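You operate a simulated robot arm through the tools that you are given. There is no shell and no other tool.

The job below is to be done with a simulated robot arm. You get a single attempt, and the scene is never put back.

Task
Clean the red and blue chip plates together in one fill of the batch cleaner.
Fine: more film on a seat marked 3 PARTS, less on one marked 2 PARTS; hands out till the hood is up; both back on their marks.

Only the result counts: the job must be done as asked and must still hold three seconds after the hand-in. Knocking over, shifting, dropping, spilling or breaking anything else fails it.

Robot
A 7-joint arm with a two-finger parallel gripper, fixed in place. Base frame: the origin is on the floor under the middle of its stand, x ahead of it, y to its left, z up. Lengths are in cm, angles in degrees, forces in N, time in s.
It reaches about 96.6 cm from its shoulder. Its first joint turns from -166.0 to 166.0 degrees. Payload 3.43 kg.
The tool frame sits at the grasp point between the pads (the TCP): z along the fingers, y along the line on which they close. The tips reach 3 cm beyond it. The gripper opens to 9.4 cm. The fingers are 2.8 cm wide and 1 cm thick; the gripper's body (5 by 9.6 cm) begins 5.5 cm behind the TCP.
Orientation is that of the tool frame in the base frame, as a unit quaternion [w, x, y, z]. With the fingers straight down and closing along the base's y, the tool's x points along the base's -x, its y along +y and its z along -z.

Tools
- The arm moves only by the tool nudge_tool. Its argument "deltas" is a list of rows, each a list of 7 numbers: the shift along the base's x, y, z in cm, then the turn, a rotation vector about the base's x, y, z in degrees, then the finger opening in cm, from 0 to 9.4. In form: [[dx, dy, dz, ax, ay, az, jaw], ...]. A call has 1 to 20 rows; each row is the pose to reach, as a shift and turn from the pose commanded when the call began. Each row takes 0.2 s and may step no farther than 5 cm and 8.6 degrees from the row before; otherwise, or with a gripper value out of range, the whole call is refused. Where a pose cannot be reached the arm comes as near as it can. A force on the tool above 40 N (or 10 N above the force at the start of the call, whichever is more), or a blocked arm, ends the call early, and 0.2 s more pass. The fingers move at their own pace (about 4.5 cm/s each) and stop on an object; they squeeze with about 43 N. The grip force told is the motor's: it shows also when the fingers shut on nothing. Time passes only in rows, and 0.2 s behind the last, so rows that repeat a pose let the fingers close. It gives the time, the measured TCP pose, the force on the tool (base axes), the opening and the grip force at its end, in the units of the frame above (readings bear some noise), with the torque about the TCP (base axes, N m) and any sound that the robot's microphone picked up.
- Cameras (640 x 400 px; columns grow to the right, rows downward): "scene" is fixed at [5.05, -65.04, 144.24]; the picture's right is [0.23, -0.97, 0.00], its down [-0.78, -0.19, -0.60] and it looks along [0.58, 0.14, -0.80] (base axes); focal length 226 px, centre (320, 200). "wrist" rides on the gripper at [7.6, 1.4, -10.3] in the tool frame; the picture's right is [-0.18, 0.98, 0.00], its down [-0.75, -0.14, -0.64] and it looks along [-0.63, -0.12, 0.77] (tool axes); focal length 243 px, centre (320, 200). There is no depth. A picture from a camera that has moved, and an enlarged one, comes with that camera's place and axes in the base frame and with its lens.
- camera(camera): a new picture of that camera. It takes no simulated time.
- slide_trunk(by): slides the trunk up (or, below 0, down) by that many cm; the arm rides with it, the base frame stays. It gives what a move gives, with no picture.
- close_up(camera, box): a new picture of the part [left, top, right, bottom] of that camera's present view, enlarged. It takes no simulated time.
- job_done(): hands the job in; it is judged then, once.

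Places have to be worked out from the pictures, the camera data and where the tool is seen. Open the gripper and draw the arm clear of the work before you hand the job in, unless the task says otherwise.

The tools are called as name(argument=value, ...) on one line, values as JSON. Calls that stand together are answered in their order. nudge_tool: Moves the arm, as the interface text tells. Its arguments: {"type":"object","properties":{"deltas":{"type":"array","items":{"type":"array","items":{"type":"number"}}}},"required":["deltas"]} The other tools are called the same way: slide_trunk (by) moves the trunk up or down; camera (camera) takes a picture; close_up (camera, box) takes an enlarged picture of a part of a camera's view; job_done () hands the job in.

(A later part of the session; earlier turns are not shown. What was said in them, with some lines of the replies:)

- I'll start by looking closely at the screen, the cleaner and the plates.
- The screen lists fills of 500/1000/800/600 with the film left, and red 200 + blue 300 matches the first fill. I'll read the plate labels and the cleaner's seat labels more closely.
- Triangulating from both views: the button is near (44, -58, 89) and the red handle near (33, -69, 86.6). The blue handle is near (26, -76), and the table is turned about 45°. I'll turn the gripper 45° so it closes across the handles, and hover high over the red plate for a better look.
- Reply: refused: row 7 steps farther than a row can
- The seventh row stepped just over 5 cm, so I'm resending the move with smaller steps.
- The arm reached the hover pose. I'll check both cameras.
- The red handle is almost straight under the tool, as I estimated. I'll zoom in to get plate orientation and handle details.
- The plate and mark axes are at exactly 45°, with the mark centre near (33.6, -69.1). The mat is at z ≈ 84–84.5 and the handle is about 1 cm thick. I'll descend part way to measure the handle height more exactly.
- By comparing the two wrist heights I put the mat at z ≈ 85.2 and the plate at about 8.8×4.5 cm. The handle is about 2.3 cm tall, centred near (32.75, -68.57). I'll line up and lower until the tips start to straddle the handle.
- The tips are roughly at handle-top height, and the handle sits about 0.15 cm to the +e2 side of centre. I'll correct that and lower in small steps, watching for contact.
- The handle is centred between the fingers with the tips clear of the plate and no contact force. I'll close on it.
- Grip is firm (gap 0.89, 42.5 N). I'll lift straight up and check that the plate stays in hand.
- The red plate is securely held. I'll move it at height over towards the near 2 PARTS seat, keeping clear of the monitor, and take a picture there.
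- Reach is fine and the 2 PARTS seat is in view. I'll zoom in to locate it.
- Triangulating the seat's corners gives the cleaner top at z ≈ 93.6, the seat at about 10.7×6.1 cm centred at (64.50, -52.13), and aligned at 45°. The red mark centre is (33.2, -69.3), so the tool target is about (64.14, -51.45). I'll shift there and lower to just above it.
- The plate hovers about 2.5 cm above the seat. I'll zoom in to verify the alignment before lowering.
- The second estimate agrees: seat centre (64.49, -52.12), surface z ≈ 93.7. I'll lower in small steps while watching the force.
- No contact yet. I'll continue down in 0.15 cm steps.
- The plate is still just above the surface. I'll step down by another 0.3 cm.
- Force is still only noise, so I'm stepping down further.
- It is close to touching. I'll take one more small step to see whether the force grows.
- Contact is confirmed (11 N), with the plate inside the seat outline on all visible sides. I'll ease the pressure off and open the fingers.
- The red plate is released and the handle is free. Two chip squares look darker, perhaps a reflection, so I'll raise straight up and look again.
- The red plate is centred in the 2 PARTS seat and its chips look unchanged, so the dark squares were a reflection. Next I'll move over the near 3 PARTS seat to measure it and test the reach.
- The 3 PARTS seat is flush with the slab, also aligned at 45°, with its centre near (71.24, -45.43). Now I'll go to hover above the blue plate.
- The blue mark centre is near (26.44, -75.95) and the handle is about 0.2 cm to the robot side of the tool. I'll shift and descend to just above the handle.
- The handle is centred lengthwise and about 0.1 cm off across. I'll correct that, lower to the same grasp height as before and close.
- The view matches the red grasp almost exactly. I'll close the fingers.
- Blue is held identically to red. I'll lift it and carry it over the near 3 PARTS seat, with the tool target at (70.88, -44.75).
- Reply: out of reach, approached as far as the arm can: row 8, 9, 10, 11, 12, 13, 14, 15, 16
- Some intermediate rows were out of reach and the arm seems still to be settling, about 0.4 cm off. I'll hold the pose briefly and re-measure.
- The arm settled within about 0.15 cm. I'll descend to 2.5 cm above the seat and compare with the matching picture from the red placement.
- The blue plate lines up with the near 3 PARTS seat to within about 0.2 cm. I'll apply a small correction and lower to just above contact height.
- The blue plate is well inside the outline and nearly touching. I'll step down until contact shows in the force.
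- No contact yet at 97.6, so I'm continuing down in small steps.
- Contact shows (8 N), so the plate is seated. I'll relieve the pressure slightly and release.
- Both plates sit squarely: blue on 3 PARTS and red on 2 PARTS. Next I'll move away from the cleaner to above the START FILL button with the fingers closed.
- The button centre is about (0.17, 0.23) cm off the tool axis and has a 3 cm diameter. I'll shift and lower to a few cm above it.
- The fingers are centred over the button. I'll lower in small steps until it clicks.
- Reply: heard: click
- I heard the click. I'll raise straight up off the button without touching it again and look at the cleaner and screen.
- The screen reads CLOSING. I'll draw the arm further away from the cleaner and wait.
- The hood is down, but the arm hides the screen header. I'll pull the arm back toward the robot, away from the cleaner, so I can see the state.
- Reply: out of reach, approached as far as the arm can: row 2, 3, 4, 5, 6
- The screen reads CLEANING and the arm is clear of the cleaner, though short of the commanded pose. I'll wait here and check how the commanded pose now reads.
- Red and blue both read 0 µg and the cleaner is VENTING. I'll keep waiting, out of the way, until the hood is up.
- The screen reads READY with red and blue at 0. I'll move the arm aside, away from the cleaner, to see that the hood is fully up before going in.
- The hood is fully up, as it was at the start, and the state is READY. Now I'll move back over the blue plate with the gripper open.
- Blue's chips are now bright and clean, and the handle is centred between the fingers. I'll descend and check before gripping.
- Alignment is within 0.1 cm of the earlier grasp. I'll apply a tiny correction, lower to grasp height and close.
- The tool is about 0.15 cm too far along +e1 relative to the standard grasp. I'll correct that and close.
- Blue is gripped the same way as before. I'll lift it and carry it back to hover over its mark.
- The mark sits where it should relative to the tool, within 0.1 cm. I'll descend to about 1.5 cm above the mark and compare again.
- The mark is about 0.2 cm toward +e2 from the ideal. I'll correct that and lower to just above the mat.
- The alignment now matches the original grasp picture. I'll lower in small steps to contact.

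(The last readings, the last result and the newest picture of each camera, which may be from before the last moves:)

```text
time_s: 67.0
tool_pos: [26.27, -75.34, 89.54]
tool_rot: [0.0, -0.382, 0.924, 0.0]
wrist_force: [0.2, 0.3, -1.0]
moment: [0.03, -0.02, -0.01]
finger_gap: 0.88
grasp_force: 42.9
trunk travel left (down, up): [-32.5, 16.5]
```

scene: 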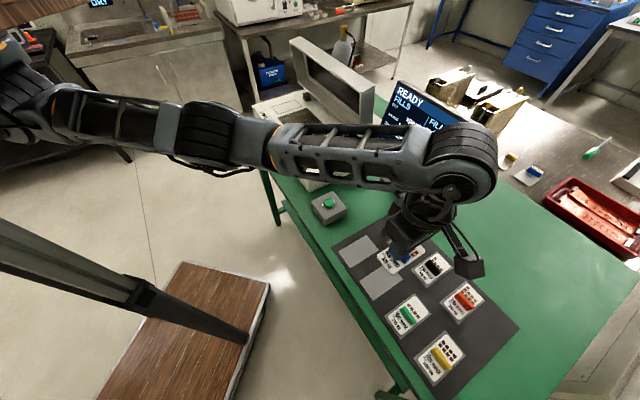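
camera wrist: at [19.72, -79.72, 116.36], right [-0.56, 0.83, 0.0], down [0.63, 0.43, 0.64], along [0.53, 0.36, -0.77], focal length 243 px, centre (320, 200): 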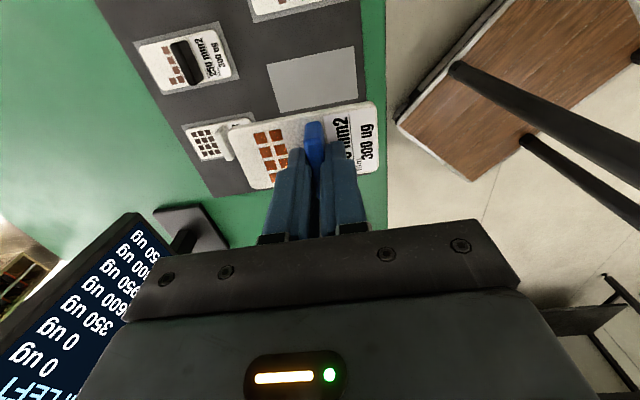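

No contact force yet, so I'm stepping a little lower.

nudge_tool(deltas=[[0, 0, -0.1, 0, 0, 0, 0], [0, 0, -0.1, 0, 0, 0, 0]])

close_up(camera="wrist", box=[240, 80, 400, 200])

```text
time_s: 67.6
tool_pos: [26.22, -75.39, 89.44]
tool_rot: [-0.001, -0.383, 0.924, 0.001]
wrist_force: [0.3, 0.5, -1.0]
moment: [0.02, -0.04, -0.04]
finger_gap: 0.89
grasp_force: 42.8
trunk travel left (down, up): [-32.5, 16.5]
```

```text
3.33 times, centred on (320, 140) of wrist
camera zoom: at [19.85, -79.64, 99.78], right [-0.56, 0.83, 0.0], down [0.63, 0.43, 0.64], along [0.53, 0.36, -0.77], focal length 809 px, centre (320, 400)
```

zoom: 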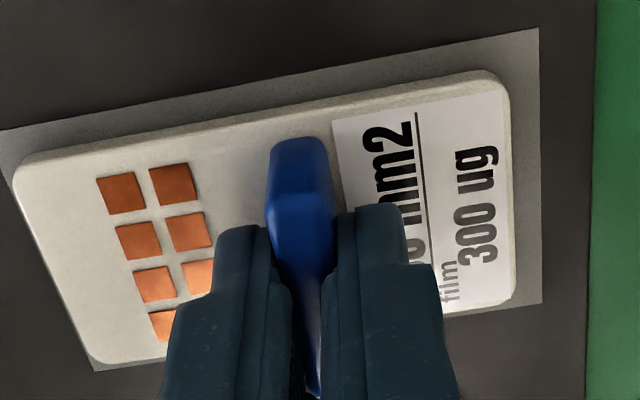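

The chip end of the plate may be slightly tilted in the grip. I'll check from the scene camera.

close_up(camera="scene", box=[345, 240, 405, 295])

close_up(camera="wrist", box=[235, 90, 325, 150])

```text
7.27 times, centred on (375, 268) of scene
camera zoom: at [5.05, -65.04, 144.24], right [0.23, -0.97, 0.0], down [-0.78, -0.19, -0.6], along [0.58, 0.14, -0.8], focal length 1644 px, centre (-80, -291)
```

zoom: 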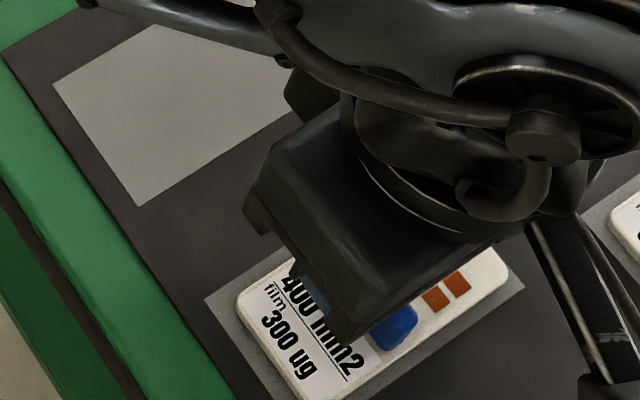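

```text
6.67 times, centred on (280, 120) of wrist
camera zoom: at [19.85, -79.64, 99.78], right [-0.56, 0.83, 0.0], down [0.63, 0.43, 0.64], along [0.53, 0.36, -0.77], focal length 1618 px, centre (587, 733)
```

zoom: 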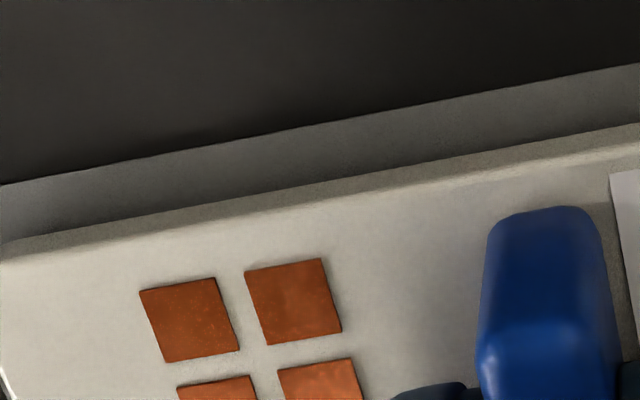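

Everything looks nearly flat. I'll continue lowering gently until contact force appears.

nudge_tool(deltas=[[0, 0, -0.1, 0, 0, 0, 0], [0, 0, -0.1, 0, 0, 0, 0]])

```text
time_s: 68.2
tool_pos: [26.21, -75.34, 89.36]
tool_rot: [-0.001, -0.382, 0.924, 0.0]
wrist_force: [0.5, -0.1, -1.1]
moment: [0.0, -0.01, 0.01]
finger_gap: 0.92
grasp_force: 42.6
trunk travel left (down, up): [-32.5, 16.5]
```

Still only noise, so another 0.1 cm step.

nudge_tool(deltas=[[0, 0, -0.1, 0, 0, 0, 0], [0, 0, -0.1, 0, 0, 0, 0]])

```text
time_s: 68.8
tool_pos: [26.37, -75.42, 89.26]
tool_rot: [-0.001, -0.383, 0.924, 0.0]
wrist_force: [-1.2, -0.9, 0.1]
moment: [0.04, -0.01, -0.01]
finger_gap: 0.87
grasp_force: 43.5
trunk travel left (down, up): [-32.5, 16.5]
```

Force may be just starting to change. I'll take one more small step and look.

nudge_tool(deltas=[[0, 0, -0.08, 0, 0, 0, 0], [0, 0, -0.08, 0, 0, 0, 0]])

close_up(camera="wrist", box=[240, 80, 400, 200])

```text
time_s: 69.4
tool_pos: [26.35, -75.39, 89.31]
tool_rot: [0.001, -0.382, 0.924, 0.0]
wrist_force: [0.7, 0.8, 2.2]
moment: [0.12, -0.06, 0.04]
finger_gap: 0.87
grasp_force: 42.4
trunk travel left (down, up): [-32.5, 16.5]
```

```text
3.33 times, centred on (320, 140) of wrist
camera zoom: at [19.9, -79.68, 99.59], right [-0.56, 0.83, 0.0], down [0.63, 0.43, 0.64], along [0.53, 0.36, -0.77], focal length 809 px, centre (320, 400)
```

zoom: 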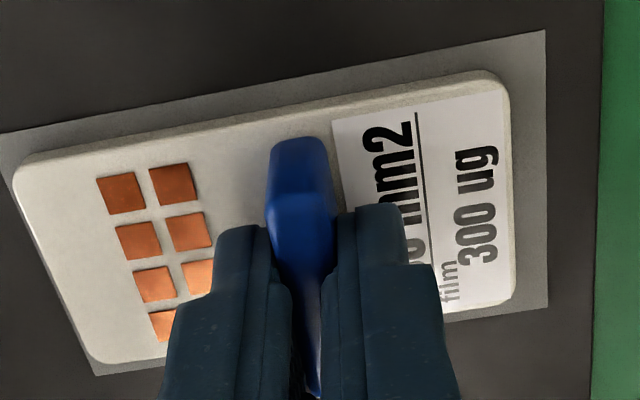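

Contact is starting (about 3 N change), and the plate is within the mark on all sides to about 0.1 cm of its original place. I'll release it.

nudge_tool(deltas=[[0, 0, 0, 0, 0, 0, 1.5], [0, 0, 0, 0, 0, 0, 3], [0, 0, 0, 0, 0, 0, 4], [0, 0, 0, 0, 0, 0, 4]])

close_up(camera="wrist", box=[240, 80, 400, 200])

```text
time_s: 70.4
tool_pos: [26.17, -75.51, 89.26]
tool_rot: [0.0, -0.383, 0.924, -0.001]
wrist_force: [-0.1, -0.1, 0.5]
moment: [0.02, 0.0, 0.04]
finger_gap: 3.99
grasp_force: 0.0
trunk travel left (down, up): [-32.5, 16.5]
```

```text
3.33 times, centred on (320, 140) of wrist
camera zoom: at [19.91, -79.68, 99.54], right [-0.56, 0.83, 0.0], down [0.63, 0.43, 0.64], along [0.53, 0.36, -0.77], focal length 809 px, centre (320, 400)
```

zoom: 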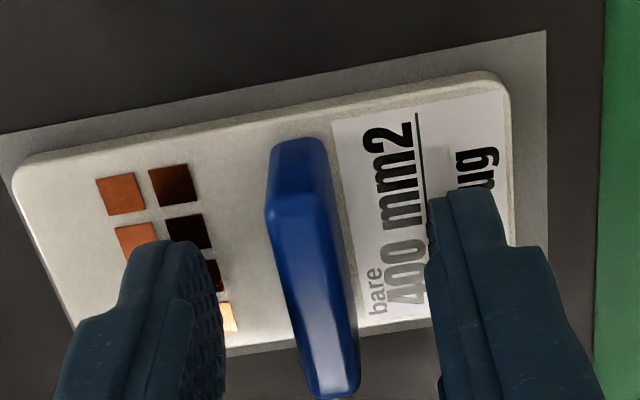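

Blue is released and did not shift. I'll rise straight up and check its position on the mark.

nudge_tool(deltas=[[0, 0, 0.8, 0, 0, 0, 4], [0, 0, 3, 0, 0, 0, 4], [0, 0, 7, 0, 0, 0, 4], [0, 0, 11, 0, 0, 0, 4], [0, 0, 15, 0, 0, 0, 4], [0, 0, 18, 0, 0, 0, 4], [0, 0, 18, 0, 0, 0, 4], [0, 0, 18, 0, 0, 0, 4]])

close_up(camera="wrist", box=[260, 30, 380, 120])

```text
time_s: 72.2
tool_pos: [26.34, -75.35, 106.96]
tool_rot: [-0.001, -0.382, 0.924, 0.0]
wrist_force: [0.3, 0.3, -0.1]
moment: [-0.04, 0.0, 0.04]
finger_gap: 4.01
grasp_force: 0.1
trunk travel left (down, up): [-32.5, 16.5]
```

```text
4.44 times, centred on (320, 75) of wrist
camera zoom: at [19.92, -79.78, 117.3], right [-0.56, 0.83, 0.0], down [0.63, 0.43, 0.64], along [0.53, 0.36, -0.77], focal length 1078 px, centre (320, 756)
```

zoom: 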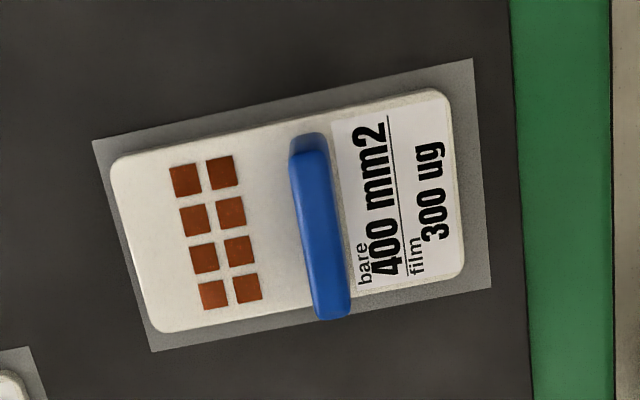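

Blue is back within its mark. Now I'll go back over the red plate on the 2 PARTS seat.

nudge_tool(deltas=[[3.8, 2.4, 0.3, 0, 0, 0, 4], [7.6, 4.8, 0.6, 0, 0, 0, 4], [11.4, 7.2, 1, 0, 0, 0, 4], [15.2, 9.6, 1.5, 0, 0, 0, 4], [18.9, 12, 2, 0, 0, 0, 4], [22.7, 14.4, 2, 0, 0, 0, 4], [26.5, 16.8, 2, 0, 0, 0, 4], [30.3, 19.2, 2, 0, 0, 0, 4], [34.1, 21.6, 2, 0, 0, 0, 4], [37.85, 23.97, 2, 0, 0, 0, 4], [37.85, 23.97, 2, 0, 0, 0, 4], [37.85, 23.97, 2, 0, 0, 0, 4]])

camera(camera="wrist")

close_up(camera="wrist", box=[240, 40, 400, 160])

```text
time_s: 74.8
tool_pos: [64.04, -51.33, 108.92]
tool_rot: [0.001, -0.383, 0.924, 0.0]
wrist_force: [0.6, 0.8, 0.5]
moment: [0.03, 0.01, 0.01]
finger_gap: 4.02
grasp_force: 0.0
out of reach, approached as far as the arm can: row 1
trunk travel left (down, up): [-32.5, 16.5]
```

```text
taken
camera wrist: at [57.67, -55.56, 119.36], right [-0.56, 0.83, 0.0], down [0.63, 0.43, 0.64], along [0.53, 0.36, -0.77], focal length 243 px, centre (320, 200)
```

wrist: 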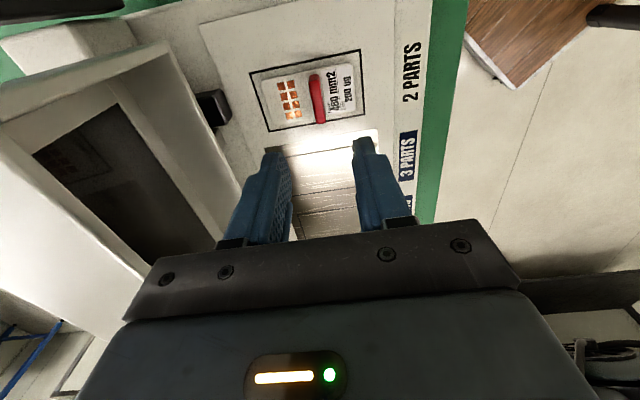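

```text
3.33 times, centred on (320, 100) of wrist
camera zoom: at [57.67, -55.56, 119.36], right [-0.56, 0.83, 0.0], down [0.63, 0.43, 0.64], along [0.53, 0.36, -0.77], focal length 809 px, centre (320, 533)
```

zoom: 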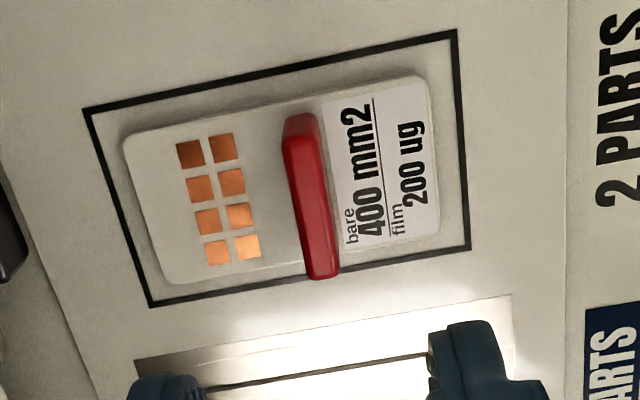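

Red's chips are clean too. I'll apply a small correction and descend to just above its handle.

nudge_tool(deltas=[[0, -0.2, -3, 0, 0, 0, 5], [0, -0.2, -6, 0, 0, 0, 5], [0, -0.2, -8, 0, 0, 0, 5], [0, -0.2, -9.4, 0, 0, 0, 5], [0, -0.2, -9.4, 0, 0, 0, 5], [0, -0.2, -9.4, 0, 0, 0, 5]])

close_up(camera="wrist", box=[240, 80, 400, 200])

```text
time_s: 76.2
tool_pos: [64.1, -51.7, 99.79]
tool_rot: [0.0, -0.383, 0.924, 0.0]
wrist_force: [-0.3, 0.2, 0.1]
moment: [0.0, 0.01, -0.01]
finger_gap: 5.0
grasp_force: 0.1
trunk travel left (down, up): [-32.5, 16.5]
```

```text
3.33 times, centred on (320, 140) of wrist
camera zoom: at [57.68, -55.93, 110.12], right [-0.56, 0.83, 0.0], down [0.63, 0.43, 0.64], along [0.53, 0.36, -0.77], focal length 809 px, centre (320, 400)
```

zoom: 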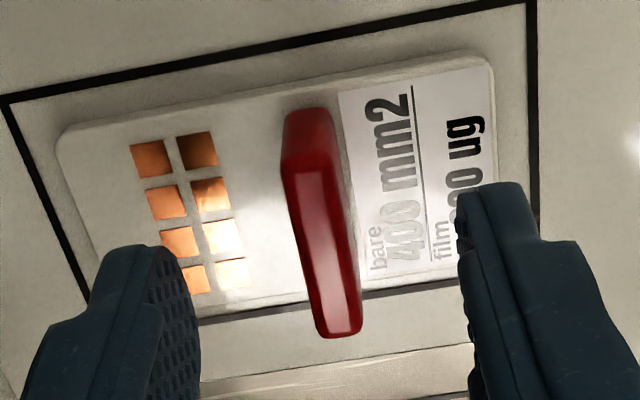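

The tool is about 0.2 cm short along +e1. I'll correct it, lower to grasp height and compare.

nudge_tool(deltas=[[0.09, 0.19, -0.7, 0, 0, 0, 5], [0.09, 0.19, -1.4, 0, 0, 0, 5], [0.09, 0.19, -2.1, 0, 0, 0, 5], [0.09, 0.19, -2.1, 0, 0, 0, 5], [0.09, 0.19, -2.1, 0, 0, 0, 5]])

close_up(camera="wrist", box=[240, 80, 400, 200])

```text
time_s: 77.4
tool_pos: [64.19, -51.4, 97.61]
tool_rot: [0.0, -0.382, 0.924, 0.0]
wrist_force: [0.0, 0.4, -1.1]
moment: [-0.03, 0.0, 0.0]
finger_gap: 5.01
grasp_force: 0.0
trunk travel left (down, up): [-32.5, 16.5]
```

```text
3.33 times, centred on (320, 140) of wrist
camera zoom: at [57.84, -55.69, 108.03], right [-0.56, 0.83, 0.0], down [0.63, 0.43, 0.64], along [0.53, 0.36, -0.77], focal length 809 px, centre (320, 400)
```

zoom: 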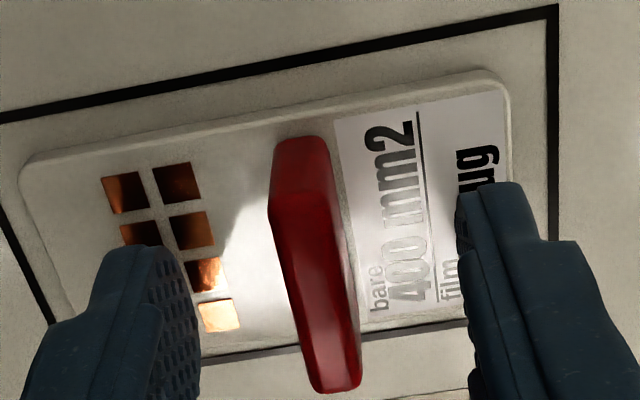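

This matches the original grasp picture closely. I'll close on the red handle.

nudge_tool(deltas=[[0, 0, 0.05, 0, 0, 0, 2.5], [0, 0, 0.05, 0, 0, 0, 1], [0, 0, 0.05, 0, 0, 0, 0], [0, 0, 0.05, 0, 0, 0, 0], [0, 0, 0.05, 0, 0, 0, 0], [0, 0, 0.05, 0, 0, 0, 0]])

close_up(camera="wrist", box=[240, 80, 400, 200])

```text
time_s: 78.8
tool_pos: [64.23, -51.44, 97.65]
tool_rot: [0.0, -0.381, 0.924, 0.0]
wrist_force: [0.2, -0.3, 0.9]
moment: [-0.03, -0.01, 0.02]
finger_gap: 0.87
grasp_force: 43.2
trunk travel left (down, up): [-32.5, 16.5]
```

```text
3.33 times, centred on (320, 140) of wrist
camera zoom: at [57.86, -55.7, 108.03], right [-0.56, 0.83, 0.0], down [0.63, 0.43, 0.64], along [0.53, 0.36, -0.77], focal length 809 px, centre (320, 400)
```

zoom: 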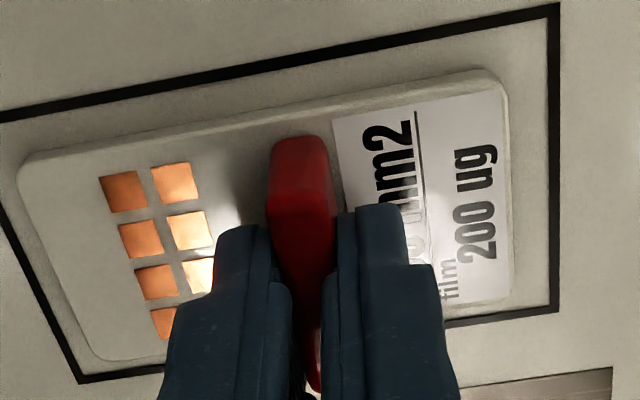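

Red is gripped. I'll lift it and carry it back over its mark.

nudge_tool(deltas=[[0, 0, 0.8, 0, 0, 0, 0], [0, 0, 3, 0, 0, 0, 0], [0, 0, 7, 0, 0, 0, 0], [0, 0, 11, 0, 0, 0, 0], [-3.92, -2.15, 11.4, 0, 0, 0, 0], [-7.84, -4.31, 11.4, 0, 0, 0, 0], [-11.77, -6.46, 11.4, 0, 0, 0, 0], [-15.69, -8.62, 11.4, 0, 0, 0, 0], [-19.61, -10.77, 11.4, 0, 0, 0, 0], [-23.53, -12.93, 10.4, 0, 0, 0, 0], [-27.46, -15.08, 9.4, 0, 0, 0, 0], [-31.38, -17.24, 8.4, 0, 0, 0, 0], [-31.38, -17.24, 8.4, 0, 0, 0, 0], [-31.38, -17.24, 8.4, 0, 0, 0, 0]])

camera(camera="wrist")

close_up(camera="wrist", box=[260, 30, 380, 120])

```text
time_s: 81.8
tool_pos: [32.75, -68.63, 106.06]
tool_rot: [0.0, -0.383, 0.924, 0.0]
wrist_force: [0.7, 0.0, -0.6]
moment: [-0.03, -0.01, 0.0]
finger_gap: 0.86
grasp_force: 42.7
trunk travel left (down, up): [-32.5, 16.5]
```

```text
taken
camera wrist: at [26.35, -72.92, 116.29], right [-0.56, 0.83, 0.0], down [0.63, 0.43, 0.64], along [0.53, 0.36, -0.77], focal length 243 px, centre (320, 200)
```

wrist: 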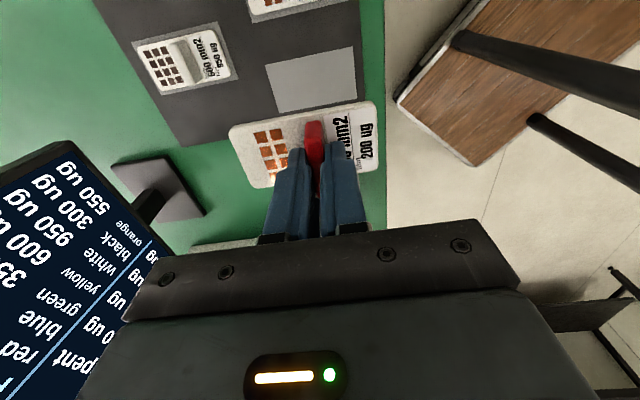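

```text
4.44 times, centred on (320, 75) of wrist
camera zoom: at [26.35, -72.92, 116.29], right [-0.56, 0.83, 0.0], down [0.63, 0.43, 0.64], along [0.53, 0.36, -0.77], focal length 1078 px, centre (320, 756)
```

zoom: 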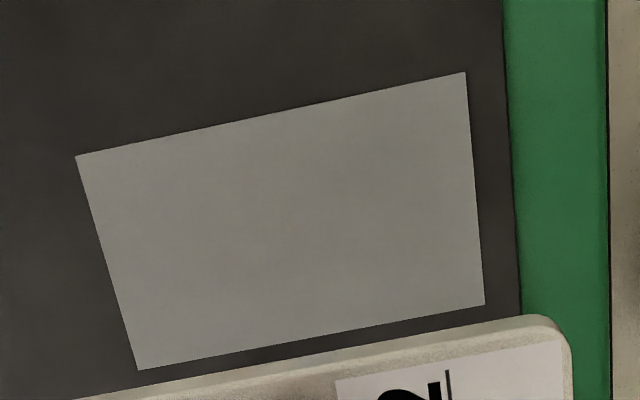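

The mark is within 0.15 cm of ideal relative to the tool. I'll correct and descend to just above it.

nudge_tool(deltas=[[0.06, -0.1, -4, 0, 0, 0, 0], [0.06, -0.1, -8, 0, 0, 0, 0], [0.06, -0.1, -12, 0, 0, 0, 0], [0.06, -0.1, -14.5, 0, 0, 0, 0], [0.06, -0.1, -16, 0, 0, 0, 0], [0.06, -0.1, -16, 0, 0, 0, 0], [0.06, -0.1, -16, 0, 0, 0, 0]])

close_up(camera="wrist", box=[240, 80, 400, 200])

```text
time_s: 83.4
tool_pos: [32.91, -68.9, 90.1]
tool_rot: [-0.001, -0.383, 0.924, 0.001]
wrist_force: [-0.8, -0.9, -0.5]
moment: [0.01, 0.0, 0.0]
finger_gap: 0.9
grasp_force: 42.9
trunk travel left (down, up): [-32.5, 16.5]
```

```text
3.33 times, centred on (320, 140) of wrist
camera zoom: at [26.61, -73.14, 100.32], right [-0.56, 0.83, 0.0], down [0.63, 0.43, 0.64], along [0.53, 0.36, -0.77], focal length 809 px, centre (320, 400)
```

zoom: 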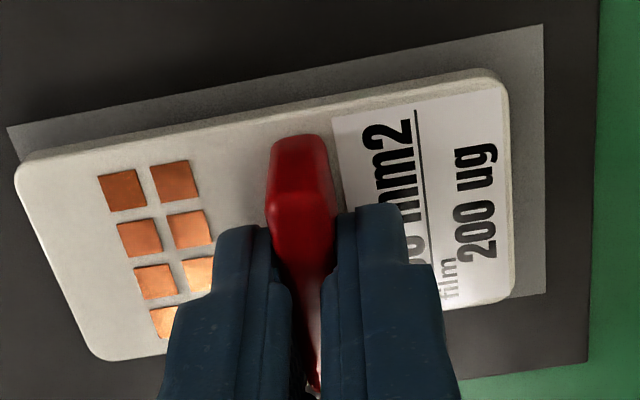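

The tool is about 0.2 cm too far toward +e2. I'll correct back while lowering slightly.

nudge_tool(deltas=[[-0.13, 0.16, -0.2, 0, 0, 0, 0], [-0.13, 0.16, -0.3, 0, 0, 0, 0], [-0.13, 0.16, -0.3, 0, 0, 0, 0], [-0.13, 0.16, -0.3, 0, 0, 0, 0]])

close_up(camera="wrist", box=[240, 80, 400, 200])

```text
time_s: 84.4
tool_pos: [32.8, -68.63, 89.75]
tool_rot: [-0.001, -0.383, 0.924, 0.001]
wrist_force: [0.1, -0.3, -1.4]
moment: [-0.02, 0.03, 0.01]
finger_gap: 0.88
grasp_force: 42.5
trunk travel left (down, up): [-32.5, 16.5]
```

```text
3.33 times, centred on (320, 140) of wrist
camera zoom: at [26.47, -72.9, 100.06], right [-0.56, 0.83, 0.0], down [0.63, 0.43, 0.64], along [0.53, 0.36, -0.77], focal length 809 px, centre (320, 400)
```

zoom: 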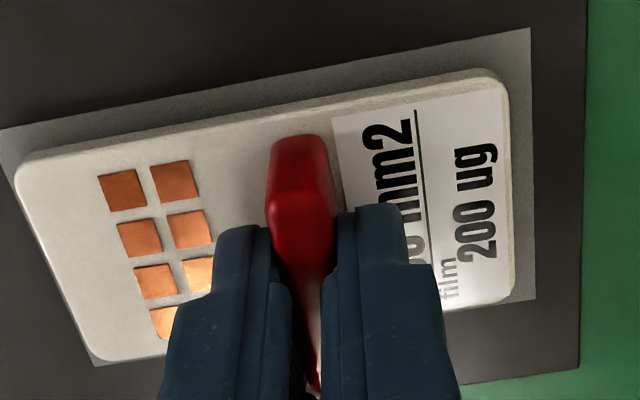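

The alignment looks right. I'll step down to contact.

nudge_tool(deltas=[[0, 0, -0.1, 0, 0, 0, 0], [0, 0, -0.2, 0, 0, 0, 0], [0, 0, -0.2, 0, 0, 0, 0]])

```text
time_s: 85.2
tool_pos: [32.78, -68.65, 89.52]
tool_rot: [-0.001, -0.382, 0.924, 0.0]
wrist_force: [1.1, 0.8, -0.4]
moment: [-0.01, -0.01, 0.0]
finger_gap: 0.88
grasp_force: 43.1
trunk travel left (down, up): [-32.5, 16.5]
```

No contact yet; another 0.1 cm.

nudge_tool(deltas=[[0, 0, -0.1, 0, 0, 0, 0], [0, 0, -0.1, 0, 0, 0, 0]])

```text
time_s: 85.8
tool_pos: [32.75, -68.63, 89.45]
tool_rot: [0.0, -0.383, 0.924, 0.0]
wrist_force: [-0.5, 0.1, -0.7]
moment: [0.02, 0.0, -0.02]
finger_gap: 0.87
grasp_force: 42.7
trunk travel left (down, up): [-32.5, 16.5]
```

Still free; another 0.1 cm.

nudge_tool(deltas=[[0, 0, -0.1, 0, 0, 0, 0], [0, 0, -0.1, 0, 0, 0, 0]])

```text
time_s: 86.4
tool_pos: [32.83, -68.57, 89.38]
tool_rot: [0.0, -0.382, 0.924, 0.0]
wrist_force: [-0.2, 0.5, -0.6]
moment: [-0.01, -0.02, 0.0]
finger_gap: 0.86
grasp_force: 42.8
trunk travel left (down, up): [-32.5, 16.5]
```

Still only noise; another 0.08 cm.

nudge_tool(deltas=[[0, 0, -0.08, 0, 0, 0, 0], [0, 0, -0.08, 0, 0, 0, 0]])

close_up(camera="wrist", box=[240, 80, 400, 200])

```text
time_s: 87.0
tool_pos: [32.8, -68.59, 89.48]
tool_rot: [0.0, -0.383, 0.924, 0.0]
wrist_force: [0.7, 2.6, 8.1]
moment: [0.19, -0.16, 0.04]
finger_gap: 0.9
grasp_force: 42.8
trunk travel left (down, up): [-32.5, 16.5]
```

```text
3.33 times, centred on (320, 140) of wrist
camera zoom: at [26.45, -72.89, 99.71], right [-0.56, 0.83, 0.0], down [0.63, 0.43, 0.64], along [0.53, 0.36, -0.77], focal length 809 px, centre (320, 400)
```

zoom: 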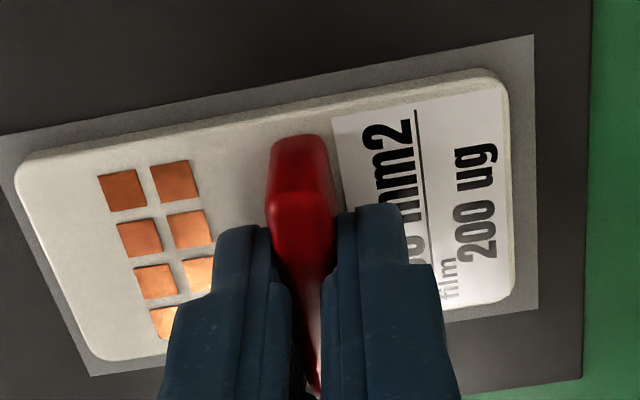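

Contact is clear at 8 N and the plate lies centred in its mark. I'll relieve it slightly and release.

nudge_tool(deltas=[[0, 0, 0.05, 0, 0, 0, 0], [0, 0, 0.05, 0, 0, 0, 1.5], [0, 0, 0.05, 0, 0, 0, 3], [0, 0, 0.05, 0, 0, 0, 4], [0, 0, 0.05, 0, 0, 0, 4], [0, 0, 0.8, 0, 0, 0, 4], [0, 0, 3, 0, 0, 0, 4], [0, 0, 7, 0, 0, 0, 4], [0, 0, 11, 0, 0, 0, 4], [0, 0, 15, 0, 0, 0, 4], [0, 0, 18, 0, 0, 0, 4], [0, 0, 18, 0, 0, 0, 4]])

camera(camera="wrist")

close_up(camera="wrist", box=[260, 30, 380, 120])

```text
time_s: 89.6
tool_pos: [32.62, -68.39, 107.31]
tool_rot: [0.0, -0.383, 0.924, -0.001]
wrist_force: [1.0, -0.3, -0.5]
moment: [0.02, -0.01, 0.02]
finger_gap: 4.0
grasp_force: 0.0
trunk travel left (down, up): [-32.5, 16.5]
```

```text
taken
camera wrist: at [26.25, -72.69, 117.58], right [-0.56, 0.83, 0.0], down [0.63, 0.43, 0.64], along [0.53, 0.36, -0.77], focal length 243 px, centre (320, 200)
```

wrist: 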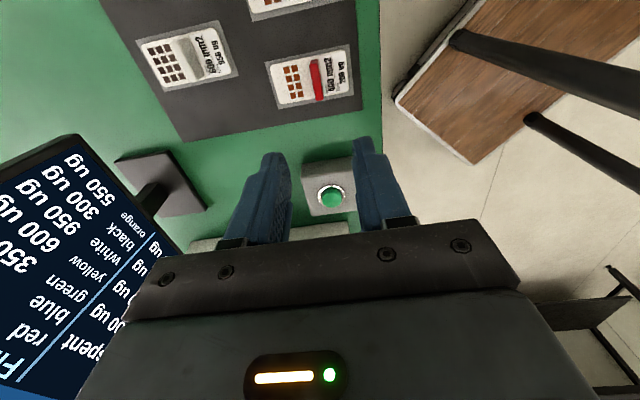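

```text
4.44 times, centred on (320, 75) of wrist
camera zoom: at [26.25, -72.69, 117.58], right [-0.56, 0.83, 0.0], down [0.63, 0.43, 0.64], along [0.53, 0.36, -0.77], focal length 1078 px, centre (320, 756)
```

zoom: 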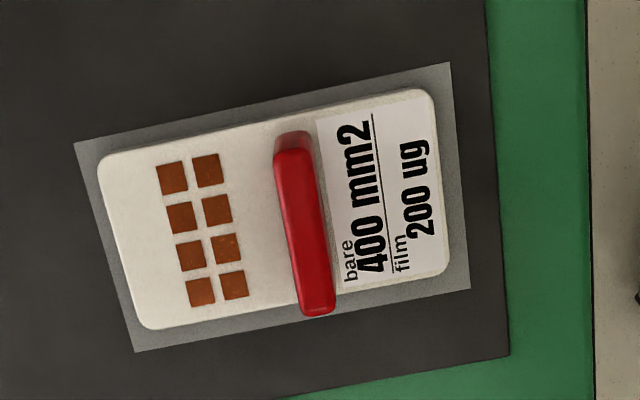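

Red is centred on its mark, so I'll withdraw the arm with the gripper open along the path it first came in on, clear of the table.

nudge_tool(deltas=[[0, 0, 3, 0, 0, 0, 6], [-0.4, 2, 5, 0, 0, -3, 9], [-0.7, 4, 6.5, 0, 0, -6, 9.4], [-1.7, 7.8, 8.9, 0, 0, -11.4, 9.4], [-2.2, 11.8, 10.9, 0, 0, -17, 9.4], [-3.2, 15.8, 12.4, 0, 0, -22.6, 9.4], [-3.2, 19.8, 13.9, 0, 0, -28.2, 9.4], [-3.2, 23.8, 14.9, 0, 0, -33.8, 9.4], [-3.2, 27.8, 14.9, 0, 0, -39.4, 9.4], [-3.2, 27.8, 14.9, 0, 0, -45, 9.4], [-3.2, 27.8, 14.9, 0, 0, -45, 9.4]])

camera(camera="scene")

close_up(camera="scene", box=[330, 225, 400, 305])

close_up(camera="scene", box=[240, 50, 500, 210])

```text
time_s: 92.0
tool_pos: [29.68, -40.75, 122.44]
tool_rot: [0.0, 0.001, 1.0, 0.0]
wrist_force: [0.5, 0.2, 0.3]
moment: [-0.02, -0.02, -0.02]
finger_gap: 9.4
grasp_force: 0.0
trunk travel left (down, up): [-32.5, 16.5]
```

```text
taken
```

scene: 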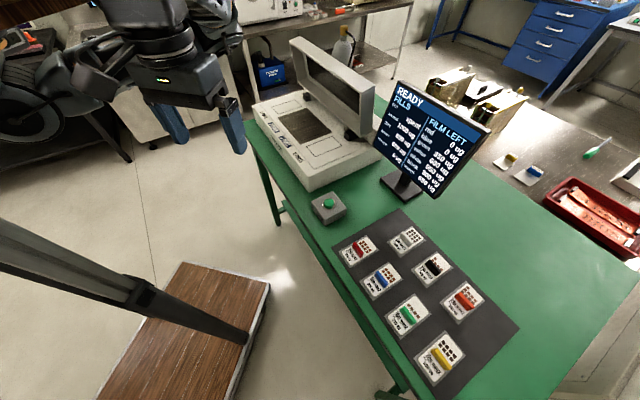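

```text
5.00 times, centred on (365, 265) of scene
camera zoom: at [5.05, -65.04, 144.24], right [0.23, -0.97, 0.0], down [-0.78, -0.19, -0.6], along [0.58, 0.14, -0.8], focal length 1130 px, centre (95, -125)
```

zoom: 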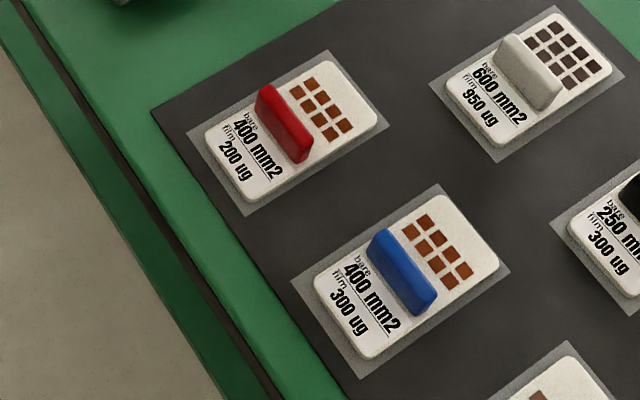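

```text
2.46 times, centred on (370, 130) of scene
camera zoom: at [5.05, -65.04, 144.24], right [0.23, -0.97, 0.0], down [-0.78, -0.19, -0.6], along [0.58, 0.14, -0.8], focal length 556 px, centre (197, 372)
```

zoom: 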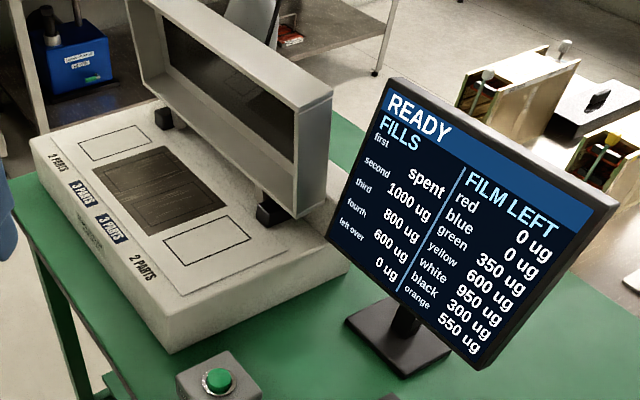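

Everything checks out: red and blue both read 0 µg, only the first fill is spent with 0 left over, and the hood is up. Both plates are back on their marks, nothing else has moved, and the arm is clear with the gripper open. I'm handing the job in.

job_done()

```text
The job is handed in.
```

I cleaned the red and blue plates together in one fill and put both back on their marks. The screen then read READY, with 0 µg of film left on each.

- **Seats:** Blue (300 µg) went on a 3 PARTS seat and red (200 µg) on a 2 PARTS seat. That matched the first fill of 500 µg exactly, so nothing was left over and the other three fills are untouched.
- **Hands out:** After pressing START FILL, I kept the arm clear of the cleaner until the screen read READY and the hood was fully up.
- **Back on marks:** Red is centred on its mark. Blue is fully inside its mark, about 0.2 cm further back than where it started.

In the last pictures, nothing else had moved. The arm was back near its starting position with the gripper open when I handed the job in.
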